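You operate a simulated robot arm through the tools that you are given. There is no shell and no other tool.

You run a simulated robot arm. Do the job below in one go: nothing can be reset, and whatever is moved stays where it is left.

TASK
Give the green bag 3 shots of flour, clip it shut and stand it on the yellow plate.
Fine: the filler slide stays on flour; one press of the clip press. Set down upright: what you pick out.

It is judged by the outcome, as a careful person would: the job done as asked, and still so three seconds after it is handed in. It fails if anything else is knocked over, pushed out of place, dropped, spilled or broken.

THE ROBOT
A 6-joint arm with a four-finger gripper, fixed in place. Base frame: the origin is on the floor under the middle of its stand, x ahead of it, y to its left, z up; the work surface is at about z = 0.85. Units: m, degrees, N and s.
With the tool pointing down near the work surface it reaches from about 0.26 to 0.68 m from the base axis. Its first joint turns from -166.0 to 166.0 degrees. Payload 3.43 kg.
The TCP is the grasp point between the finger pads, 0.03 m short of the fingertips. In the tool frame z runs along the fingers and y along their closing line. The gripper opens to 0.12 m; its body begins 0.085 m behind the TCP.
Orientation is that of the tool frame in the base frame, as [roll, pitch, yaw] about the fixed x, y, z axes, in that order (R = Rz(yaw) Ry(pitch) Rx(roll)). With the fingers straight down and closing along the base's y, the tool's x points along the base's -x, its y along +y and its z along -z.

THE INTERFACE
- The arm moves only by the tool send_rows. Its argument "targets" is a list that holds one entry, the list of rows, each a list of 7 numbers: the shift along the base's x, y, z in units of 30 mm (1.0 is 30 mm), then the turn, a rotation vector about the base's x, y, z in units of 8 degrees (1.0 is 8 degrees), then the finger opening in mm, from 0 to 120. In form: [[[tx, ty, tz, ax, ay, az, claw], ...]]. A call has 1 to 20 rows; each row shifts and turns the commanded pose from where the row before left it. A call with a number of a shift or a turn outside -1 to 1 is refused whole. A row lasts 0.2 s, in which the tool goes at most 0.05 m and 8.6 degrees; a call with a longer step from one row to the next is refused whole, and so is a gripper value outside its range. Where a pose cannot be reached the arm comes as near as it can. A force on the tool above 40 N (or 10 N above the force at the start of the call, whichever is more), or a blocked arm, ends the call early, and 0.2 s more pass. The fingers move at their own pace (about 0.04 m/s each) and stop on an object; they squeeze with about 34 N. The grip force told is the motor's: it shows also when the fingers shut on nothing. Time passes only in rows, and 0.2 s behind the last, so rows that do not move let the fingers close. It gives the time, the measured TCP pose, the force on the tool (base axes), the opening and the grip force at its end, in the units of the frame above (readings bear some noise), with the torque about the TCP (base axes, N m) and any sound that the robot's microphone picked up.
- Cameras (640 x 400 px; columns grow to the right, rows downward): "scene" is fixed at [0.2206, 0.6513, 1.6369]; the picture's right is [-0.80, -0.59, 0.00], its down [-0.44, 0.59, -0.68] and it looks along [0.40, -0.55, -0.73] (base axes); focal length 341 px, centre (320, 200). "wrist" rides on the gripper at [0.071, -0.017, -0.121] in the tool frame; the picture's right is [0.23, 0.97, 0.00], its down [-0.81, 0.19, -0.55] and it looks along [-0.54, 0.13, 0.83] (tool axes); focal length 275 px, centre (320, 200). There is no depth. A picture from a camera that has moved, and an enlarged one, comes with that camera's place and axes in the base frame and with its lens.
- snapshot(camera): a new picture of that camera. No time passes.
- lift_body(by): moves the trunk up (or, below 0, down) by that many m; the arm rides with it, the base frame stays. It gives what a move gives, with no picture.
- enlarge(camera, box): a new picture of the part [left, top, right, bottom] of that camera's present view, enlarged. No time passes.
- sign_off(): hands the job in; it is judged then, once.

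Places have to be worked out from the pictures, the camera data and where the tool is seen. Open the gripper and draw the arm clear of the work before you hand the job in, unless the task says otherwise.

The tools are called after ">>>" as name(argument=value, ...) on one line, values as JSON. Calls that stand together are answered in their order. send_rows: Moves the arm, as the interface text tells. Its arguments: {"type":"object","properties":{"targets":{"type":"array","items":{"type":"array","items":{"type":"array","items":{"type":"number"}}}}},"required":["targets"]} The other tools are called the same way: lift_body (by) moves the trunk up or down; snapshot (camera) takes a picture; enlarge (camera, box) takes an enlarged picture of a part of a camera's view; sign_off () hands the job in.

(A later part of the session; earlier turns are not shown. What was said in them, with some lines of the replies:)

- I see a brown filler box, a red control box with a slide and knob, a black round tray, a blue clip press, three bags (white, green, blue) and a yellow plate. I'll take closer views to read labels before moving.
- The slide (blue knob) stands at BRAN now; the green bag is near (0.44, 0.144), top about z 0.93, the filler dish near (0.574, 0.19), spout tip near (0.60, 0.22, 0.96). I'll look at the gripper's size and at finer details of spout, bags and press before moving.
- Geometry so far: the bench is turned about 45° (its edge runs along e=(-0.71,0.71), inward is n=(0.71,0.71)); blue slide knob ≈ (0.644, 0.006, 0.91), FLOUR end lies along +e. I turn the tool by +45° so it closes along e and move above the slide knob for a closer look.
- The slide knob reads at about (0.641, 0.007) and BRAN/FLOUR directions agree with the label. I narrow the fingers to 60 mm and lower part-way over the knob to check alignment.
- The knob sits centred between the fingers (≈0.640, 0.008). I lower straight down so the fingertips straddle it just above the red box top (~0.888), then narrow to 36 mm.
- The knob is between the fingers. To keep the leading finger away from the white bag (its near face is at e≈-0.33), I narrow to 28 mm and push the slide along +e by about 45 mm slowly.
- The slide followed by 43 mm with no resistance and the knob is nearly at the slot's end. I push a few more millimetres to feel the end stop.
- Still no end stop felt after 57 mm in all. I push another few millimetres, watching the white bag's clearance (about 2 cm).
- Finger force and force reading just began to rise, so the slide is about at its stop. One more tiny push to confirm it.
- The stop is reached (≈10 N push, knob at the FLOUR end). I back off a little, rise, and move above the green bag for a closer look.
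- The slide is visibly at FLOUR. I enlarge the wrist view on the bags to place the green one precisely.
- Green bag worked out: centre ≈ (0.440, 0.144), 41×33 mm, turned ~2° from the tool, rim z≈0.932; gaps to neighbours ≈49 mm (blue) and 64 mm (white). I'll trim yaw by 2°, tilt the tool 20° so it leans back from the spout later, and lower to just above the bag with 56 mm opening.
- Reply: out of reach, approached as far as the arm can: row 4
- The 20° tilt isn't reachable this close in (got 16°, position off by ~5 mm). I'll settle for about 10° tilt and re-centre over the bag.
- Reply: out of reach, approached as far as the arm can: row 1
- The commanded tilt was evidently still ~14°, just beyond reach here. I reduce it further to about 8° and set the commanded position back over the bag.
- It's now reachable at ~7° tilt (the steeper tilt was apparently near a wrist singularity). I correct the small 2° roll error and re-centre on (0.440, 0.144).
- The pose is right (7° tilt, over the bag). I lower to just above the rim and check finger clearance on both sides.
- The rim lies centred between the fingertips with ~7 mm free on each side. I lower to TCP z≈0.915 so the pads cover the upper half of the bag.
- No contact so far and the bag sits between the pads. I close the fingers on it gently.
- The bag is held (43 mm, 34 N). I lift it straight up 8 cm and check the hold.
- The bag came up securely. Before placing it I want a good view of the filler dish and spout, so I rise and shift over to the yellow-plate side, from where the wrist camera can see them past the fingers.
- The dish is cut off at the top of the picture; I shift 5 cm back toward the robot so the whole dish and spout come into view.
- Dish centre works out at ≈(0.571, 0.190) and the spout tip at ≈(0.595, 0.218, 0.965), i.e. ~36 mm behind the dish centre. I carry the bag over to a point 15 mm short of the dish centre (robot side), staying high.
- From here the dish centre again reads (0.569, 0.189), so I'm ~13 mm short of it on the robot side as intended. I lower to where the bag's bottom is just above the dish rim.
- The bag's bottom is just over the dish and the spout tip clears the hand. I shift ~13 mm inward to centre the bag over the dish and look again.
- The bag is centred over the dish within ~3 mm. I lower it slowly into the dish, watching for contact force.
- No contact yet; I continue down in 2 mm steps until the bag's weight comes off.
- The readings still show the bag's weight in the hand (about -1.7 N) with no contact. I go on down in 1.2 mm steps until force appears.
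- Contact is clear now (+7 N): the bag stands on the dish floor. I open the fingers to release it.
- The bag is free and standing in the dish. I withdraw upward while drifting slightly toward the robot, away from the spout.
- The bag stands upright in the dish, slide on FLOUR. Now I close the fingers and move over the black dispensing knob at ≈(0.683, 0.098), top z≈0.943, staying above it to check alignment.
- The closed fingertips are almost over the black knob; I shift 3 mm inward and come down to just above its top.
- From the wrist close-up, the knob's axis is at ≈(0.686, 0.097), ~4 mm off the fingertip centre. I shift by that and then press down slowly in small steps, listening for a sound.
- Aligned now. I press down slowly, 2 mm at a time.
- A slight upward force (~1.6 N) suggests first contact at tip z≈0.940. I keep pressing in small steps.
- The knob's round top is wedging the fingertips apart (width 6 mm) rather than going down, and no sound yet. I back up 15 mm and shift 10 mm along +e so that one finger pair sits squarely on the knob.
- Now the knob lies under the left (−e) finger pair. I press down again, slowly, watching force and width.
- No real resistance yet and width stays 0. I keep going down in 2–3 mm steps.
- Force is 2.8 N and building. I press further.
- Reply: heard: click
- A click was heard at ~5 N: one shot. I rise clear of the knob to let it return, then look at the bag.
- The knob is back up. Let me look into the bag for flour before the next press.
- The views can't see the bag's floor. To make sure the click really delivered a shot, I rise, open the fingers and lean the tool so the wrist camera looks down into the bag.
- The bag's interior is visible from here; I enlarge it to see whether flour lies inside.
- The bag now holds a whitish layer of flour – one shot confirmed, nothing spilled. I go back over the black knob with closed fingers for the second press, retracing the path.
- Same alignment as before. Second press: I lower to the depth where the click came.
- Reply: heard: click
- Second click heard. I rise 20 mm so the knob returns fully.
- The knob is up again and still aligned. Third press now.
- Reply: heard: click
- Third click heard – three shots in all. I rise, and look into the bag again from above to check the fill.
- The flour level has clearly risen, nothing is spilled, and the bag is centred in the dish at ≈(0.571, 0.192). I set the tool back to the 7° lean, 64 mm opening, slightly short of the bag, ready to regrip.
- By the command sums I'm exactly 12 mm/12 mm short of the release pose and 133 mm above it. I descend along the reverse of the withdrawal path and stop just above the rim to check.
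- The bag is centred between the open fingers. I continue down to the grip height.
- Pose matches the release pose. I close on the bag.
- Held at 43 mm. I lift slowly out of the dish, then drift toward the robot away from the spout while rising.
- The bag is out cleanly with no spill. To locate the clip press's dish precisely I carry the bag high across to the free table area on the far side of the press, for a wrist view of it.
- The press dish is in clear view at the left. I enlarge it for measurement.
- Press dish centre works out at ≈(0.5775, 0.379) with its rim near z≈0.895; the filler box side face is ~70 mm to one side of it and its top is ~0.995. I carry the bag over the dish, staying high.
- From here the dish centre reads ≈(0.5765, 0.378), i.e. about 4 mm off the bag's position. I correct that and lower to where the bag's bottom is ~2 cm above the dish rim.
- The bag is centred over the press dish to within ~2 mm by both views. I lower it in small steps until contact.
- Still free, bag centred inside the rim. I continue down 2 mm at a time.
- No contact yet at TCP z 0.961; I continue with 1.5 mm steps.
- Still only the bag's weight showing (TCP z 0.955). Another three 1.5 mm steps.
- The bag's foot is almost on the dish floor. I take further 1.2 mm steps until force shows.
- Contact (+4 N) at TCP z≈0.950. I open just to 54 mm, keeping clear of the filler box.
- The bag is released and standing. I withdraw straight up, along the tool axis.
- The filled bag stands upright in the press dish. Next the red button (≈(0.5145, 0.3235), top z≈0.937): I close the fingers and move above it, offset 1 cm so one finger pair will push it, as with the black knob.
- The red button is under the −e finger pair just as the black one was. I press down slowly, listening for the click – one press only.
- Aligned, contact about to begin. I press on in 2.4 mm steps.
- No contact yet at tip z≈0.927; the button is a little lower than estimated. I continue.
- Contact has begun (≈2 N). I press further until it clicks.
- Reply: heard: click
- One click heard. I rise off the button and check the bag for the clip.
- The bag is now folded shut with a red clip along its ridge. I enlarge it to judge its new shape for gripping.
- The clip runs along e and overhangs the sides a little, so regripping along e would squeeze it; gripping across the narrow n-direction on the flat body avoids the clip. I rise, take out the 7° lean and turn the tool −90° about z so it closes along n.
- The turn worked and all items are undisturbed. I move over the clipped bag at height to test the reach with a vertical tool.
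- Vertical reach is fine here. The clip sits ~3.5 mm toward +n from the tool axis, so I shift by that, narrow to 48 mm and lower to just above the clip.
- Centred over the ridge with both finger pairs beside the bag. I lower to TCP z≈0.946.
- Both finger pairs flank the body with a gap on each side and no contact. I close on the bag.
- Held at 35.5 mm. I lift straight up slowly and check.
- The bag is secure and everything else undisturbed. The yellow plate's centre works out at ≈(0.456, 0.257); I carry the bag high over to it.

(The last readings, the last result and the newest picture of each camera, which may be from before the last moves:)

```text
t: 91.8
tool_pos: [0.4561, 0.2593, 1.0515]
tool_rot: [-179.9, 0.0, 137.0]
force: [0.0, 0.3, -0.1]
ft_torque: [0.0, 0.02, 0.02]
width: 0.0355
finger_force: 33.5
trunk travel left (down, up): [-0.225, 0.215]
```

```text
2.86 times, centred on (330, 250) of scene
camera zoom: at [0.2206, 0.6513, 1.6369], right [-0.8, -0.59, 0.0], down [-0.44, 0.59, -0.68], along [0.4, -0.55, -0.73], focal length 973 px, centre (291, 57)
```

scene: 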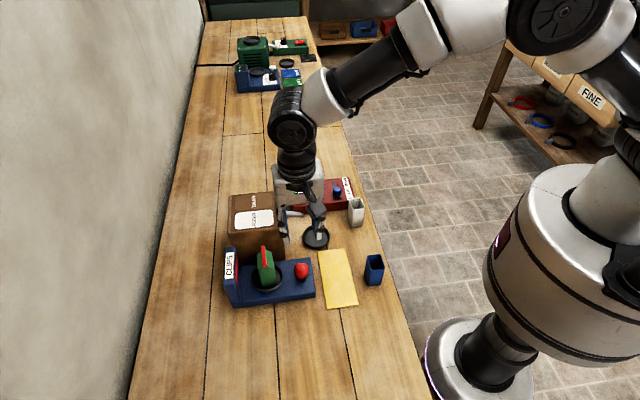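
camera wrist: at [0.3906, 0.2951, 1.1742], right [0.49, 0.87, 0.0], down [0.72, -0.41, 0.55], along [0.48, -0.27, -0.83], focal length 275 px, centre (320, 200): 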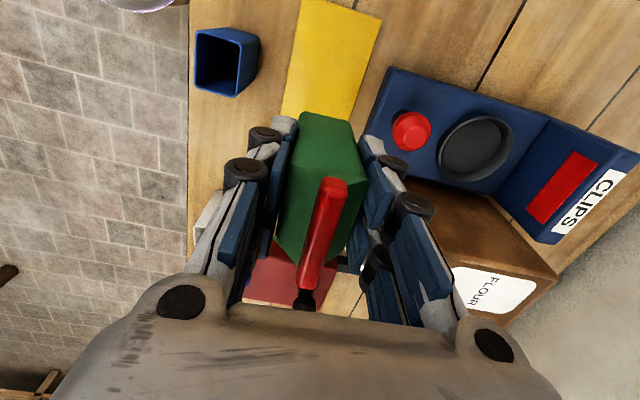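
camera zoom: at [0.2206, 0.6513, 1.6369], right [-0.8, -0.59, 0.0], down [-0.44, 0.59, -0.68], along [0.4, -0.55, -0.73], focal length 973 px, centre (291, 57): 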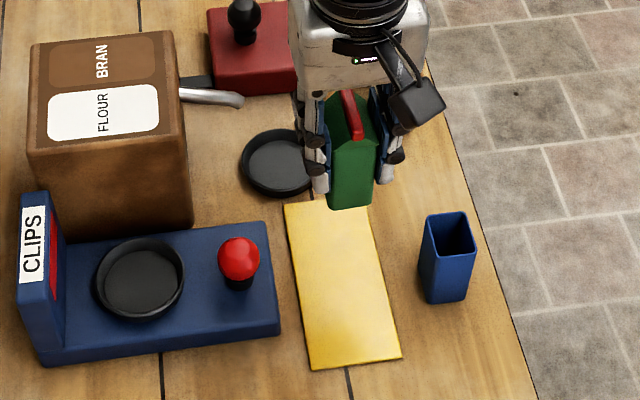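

The bag hangs over the plate's centre (TCP matches it within ~2 mm), with ~2 cm clearance to the blue bag and red button. I lower most of the way.

>>> send_rows(targets=[[[0, 0, -0.5, 0, 0, 0, 18], [0, 0, -0.6, 0, 0, 0, 18], [0, 0, -0.6, 0, 0, 0, 18], [0, 0, -0.6, 0, 0, 0, 18], [0, 0, -0.6, 0, 0, 0, 18], [0, 0, -0.5, 0, 0, 0, 18], [0, 0, 0, 0, 0, 0, 18]]])

>>> snapshot(camera="wrist")

>>> enlarge(camera="scene", box=[290, 210, 400, 320])

```text
t: 93.4
tool_pos: [0.455, 0.2594, 0.9529]
tool_rot: [179.9, 0.0, 137.0]
force: [-0.4, -0.6, -1.5]
ft_torque: [0.02, 0.0, 0.02]
width: 0.0353
finger_force: 34.0
trunk travel left (down, up): [-0.225, 0.215]
```

```text
taken
camera wrist: at [0.3908, 0.2958, 1.0749], right [0.49, 0.87, 0.0], down [0.72, -0.41, 0.55], along [0.48, -0.27, -0.83], focal length 275 px, centre (320, 200)
```

wrist: 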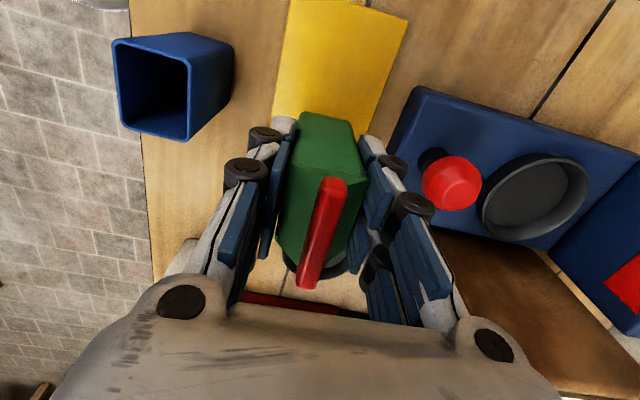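

```text
3.64 times, centred on (345, 265) of scene
camera zoom: at [0.2206, 0.6513, 1.6369], right [-0.8, -0.59, 0.0], down [-0.44, 0.59, -0.68], along [0.4, -0.55, -0.73], focal length 1239 px, centre (229, -36)
```

zoom: 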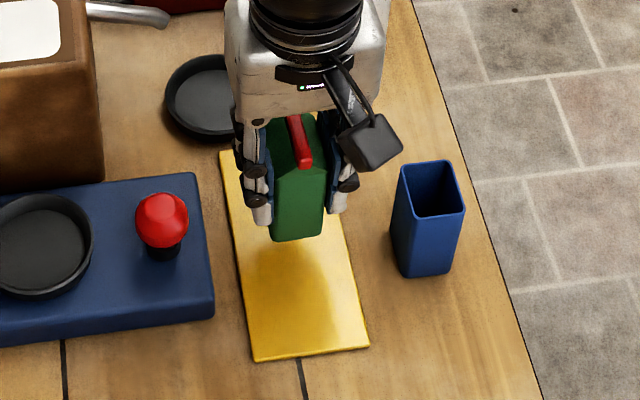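

Well over the plate with clear space around. I lower further, then in small steps until contact.

>>> send_rows(targets=[[[0, 0, -0.3, 0, 0, 0, 18], [0, 0, -0.3, 0, 0, 0, 18], [0, 0, -0.2, 0, 0, 0, 18], [0, 0, -0.1, 0, 0, 0, 18], [0, 0, -0.06, 0, 0, 0, 18]]])

>>> enlarge(camera="scene", box=[290, 210, 400, 320])

```text
t: 94.6
tool_pos: [0.4561, 0.2607, 0.922]
tool_rot: [179.9, 0.0, 137.0]
force: [1.0, -0.6, -1.2]
ft_torque: [0.05, -0.03, 0.0]
width: 0.0353
finger_force: 33.5
trunk travel left (down, up): [-0.225, 0.215]
```

```text
3.64 times, centred on (345, 265) of scene
camera zoom: at [0.2206, 0.6513, 1.6369], right [-0.8, -0.59, 0.0], down [-0.44, 0.59, -0.68], along [0.4, -0.55, -0.73], focal length 1239 px, centre (229, -36)
```

zoom: 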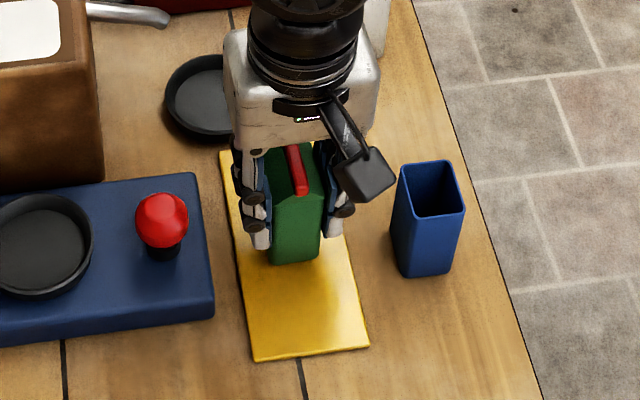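

No contact yet; I continue down in 1.5 mm steps.

>>> send_rows(targets=[[[0, 0, -0.05, 0, 0, 0, 18], [0, 0, -0.05, 0, 0, 0, 18]]])

```text
t: 95.2
tool_pos: [0.4574, 0.2599, 0.9214]
tool_rot: [180.0, 0.0, 137.1]
force: [0.2, 0.2, -0.7]
ft_torque: [0.0, 0.01, 0.0]
width: 0.0357
finger_force: 34.6
trunk travel left (down, up): [-0.225, 0.215]
```

Still only noise-level force; two more 1.2 mm steps.

>>> send_rows(targets=[[[0, 0, -0.04, 0, 0, 0, 18], [0, 0, -0.04, 0, 0, 0, 18]]])

```text
t: 95.8
tool_pos: [0.4564, 0.2594, 0.9191]
tool_rot: [-180.0, 0.1, 137.1]
force: [0.7, 0.2, -1.7]
ft_torque: [-0.01, 0.03, -0.07]
width: 0.0355
finger_force: 34.2
trunk travel left (down, up): [-0.225, 0.215]
```

The bag's weight is still on the hand at TCP z≈0.919. Two more small steps.

>>> send_rows(targets=[[[0, 0, -0.04, 0, 0, 0, 18], [0, 0, -0.03, 0, 0, 0, 18]]])

```text
t: 96.4
tool_pos: [0.4561, 0.2584, 0.9175]
tool_rot: [-179.9, 0.1, 137.0]
force: [-2.4, -2.5, 14.5]
ft_torque: [-0.31, 0.14, 0.02]
width: 0.0355
finger_force: 34.0
trunk travel left (down, up): [-0.225, 0.215]
```

Firm contact (14 N): the bag stands on the plate. I ease up by half a millimetre and open the fingers to 48 mm.

>>> send_rows(targets=[[[0, 0, 0.02, 0, 0, 0, 18], [0, 0, 0, 0, 0, 0, 33], [0, 0, 0, 0, 0, 0, 38], [0, 0, 0, 0, 0, 0, 43], [0, 0, 0, 0, 0, 0, 48], [0, 0, 0, 0, 0, 0, 48]]])

>>> snapshot(camera="wrist")

>>> enlarge(camera="scene", box=[290, 210, 400, 320])

```text
t: 97.8
tool_pos: [0.455, 0.2586, 0.9175]
tool_rot: [-179.9, 0.1, 137.1]
force: [-0.9, 0.5, 0.2]
ft_torque: [-0.02, 0.0, -0.01]
width: 0.0481
finger_force: 0.1
trunk travel left (down, up): [-0.225, 0.215]
```

```text
taken
camera wrist: at [0.3904, 0.2961, 1.0389], right [0.49, 0.87, 0.0], down [0.72, -0.41, 0.55], along [0.48, -0.27, -0.83], focal length 275 px, centre (320, 200)
```

wrist: 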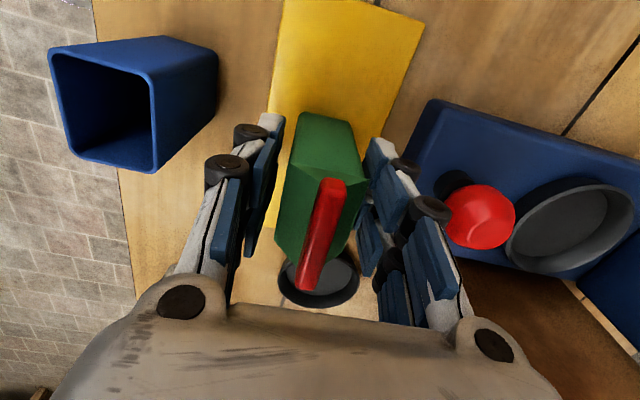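

```text
3.64 times, centred on (345, 265) of scene
camera zoom: at [0.2206, 0.6513, 1.6369], right [-0.8, -0.59, 0.0], down [-0.44, 0.59, -0.68], along [0.4, -0.55, -0.73], focal length 1239 px, centre (229, -36)
```

zoom: 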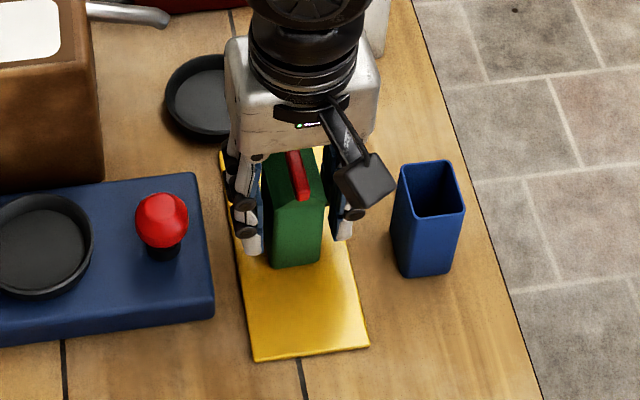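

The bag stands free on the plate. I withdraw straight up, slowly at first.

>>> send_rows(targets=[[[0, 0, 0.2, 0, 0, 0, 48], [0, 0, 0.3, 0, 0, 0, 48], [0, 0, 0.4, 0, 0, 0, 48], [0, 0, 0.5, 0, 0, 0, 48], [0, 0, 0.6, 0, 0, 0, 48], [0, 0, 0.8, 0, 0, 0, 48], [0, 0, 0.9, 0, 0, 0, 48], [0, 0, 0.9, 0, 0, 0, 48], [0, 0, 0.9, 0, 0, 0, 48], [0, 0, 0.9, 0, 0, 0, 48]]])

>>> snapshot(camera="wrist")

>>> enlarge(camera="scene", box=[210, 160, 410, 320])

```text
t: 100.0
tool_pos: [0.4532, 0.2583, 1.1078]
tool_rot: [-180.0, 0.0, 137.0]
force: [-0.2, 0.2, -0.4]
ft_torque: [-0.01, 0.0, 0.02]
width: 0.0481
finger_force: 0.0
trunk travel left (down, up): [-0.225, 0.215]
```

```text
taken
camera wrist: at [0.3891, 0.2945, 1.2298], right [0.49, 0.87, 0.0], down [0.72, -0.41, 0.55], along [0.48, -0.27, -0.83], focal length 275 px, centre (320, 200)
```

wrist: 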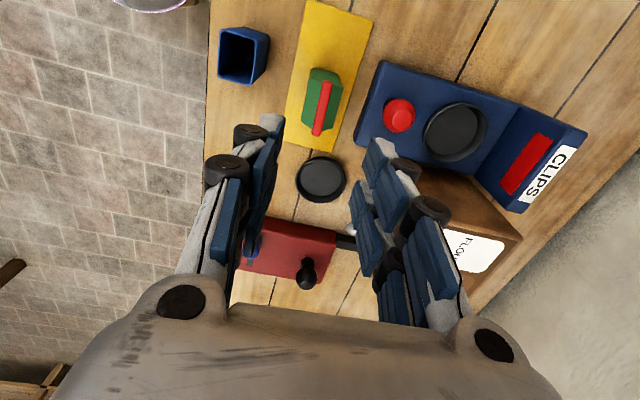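

```text
2.50 times, centred on (310, 240) of scene
camera zoom: at [0.2206, 0.6513, 1.6369], right [-0.8, -0.59, 0.0], down [-0.44, 0.59, -0.68], along [0.4, -0.55, -0.73], focal length 852 px, centre (345, 100)
```

zoom: 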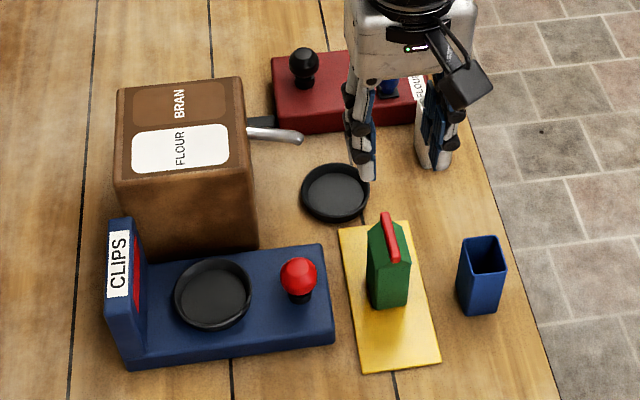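

The clipped bag stands upright on the yellow plate and nothing else has moved. I open the gripper, raise the arm well clear and take a final look.

>>> send_rows(targets=[[[0, 0, 0.9, 0, 0, 0, 60], [0, 0, 0.9, 0, 0, 0, 80], [0, 0, 0.9, 0, 0, 0, 100], [-0.2, -0.8, 0.7, 0, 0, 0, 120], [-0.2, -0.8, 0.5, 0, 0, 0, 120], [-0.2, -0.8, 0.3, 0, 0, 0, 120], [-0.2, -0.8, 0, 0, 0, 0, 120], [0, 0, 0, 0, 0, 0, 120], [0, 0, 0, 0, 0, 0, 120]]])

>>> snapshot(camera="scene")

>>> enlarge(camera="scene", box=[210, 160, 410, 320])

>>> snapshot(camera="wrist")

```text
t: 102.0
tool_pos: [0.431, 0.1633, 1.2349]
tool_rot: [179.9, -0.1, 137.0]
force: [0.1, -0.2, -0.3]
ft_torque: [0.01, 0.0, 0.04]
width: 0.1198
finger_force: 0.0
trunk travel left (down, up): [-0.225, 0.215]
```

```text
taken
```

scene: 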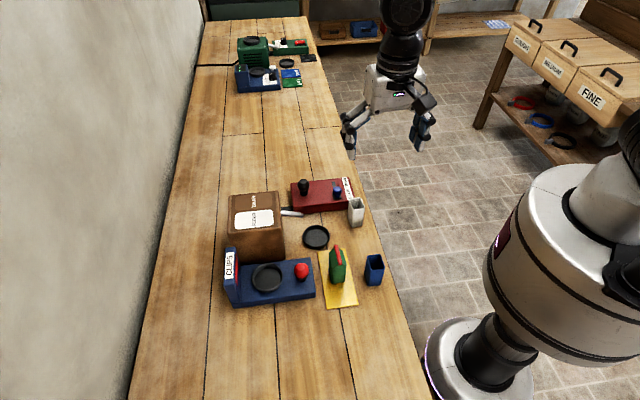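

```text
2.50 times, centred on (310, 240) of scene
camera zoom: at [0.2206, 0.6513, 1.6369], right [-0.8, -0.59, 0.0], down [-0.44, 0.59, -0.68], along [0.4, -0.55, -0.73], focal length 852 px, centre (345, 100)
```

zoom: 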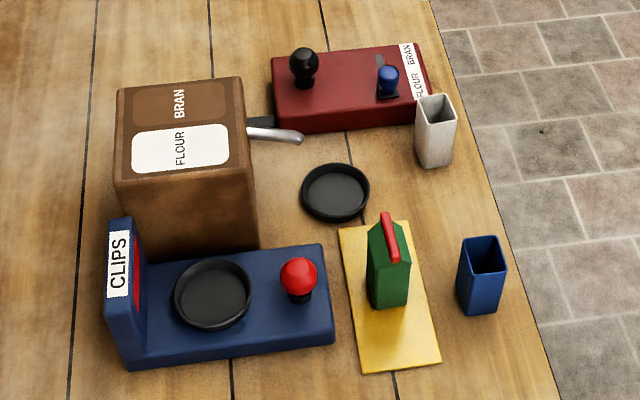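

```text
taken
camera wrist: at [0.3653, 0.2006, 1.3564], right [0.49, 0.87, 0.0], down [0.72, -0.41, 0.55], along [0.48, -0.27, -0.83], focal length 275 px, centre (320, 200)
```

wrist: 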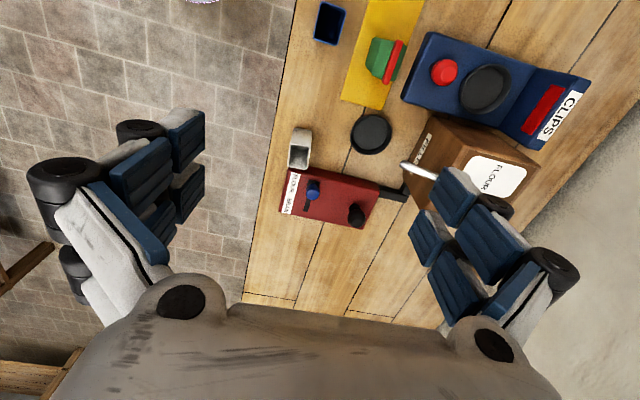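

The last pictures show the green bag upright on the yellow plate with its red clip on. I counted three flour clicks and one press of the clip press. The slide is still on FLOUR, and the other bags and machines are where they started. The gripper is open and clear, so I hand the job in.

>>> sign_off()

```text
The job is handed in.
```

The green bag has 3 shots of flour, is clipped shut, and stands upright on the yellow plate.

- **Filling:** The slide was on BRAN at the start, so I moved it to FLOUR, where it still is. I pressed the filler knob three times and heard a click each time. I looked into the bag after the first and third shots: the flour level had risen and nothing was spilled.
- **First press attempt:** My first try at the filler knob only wedged the fingertips apart. It made no click, so I did not count it, and I moved the fingers before pressing again.
- **Clipping:** One press of the clip press folded the bag shut, with a red clip along its top.
- **Everything else:** In the final pictures the white and blue bags, the filler and the press are where they started. The gripper is open and the arm is clear of the bench.
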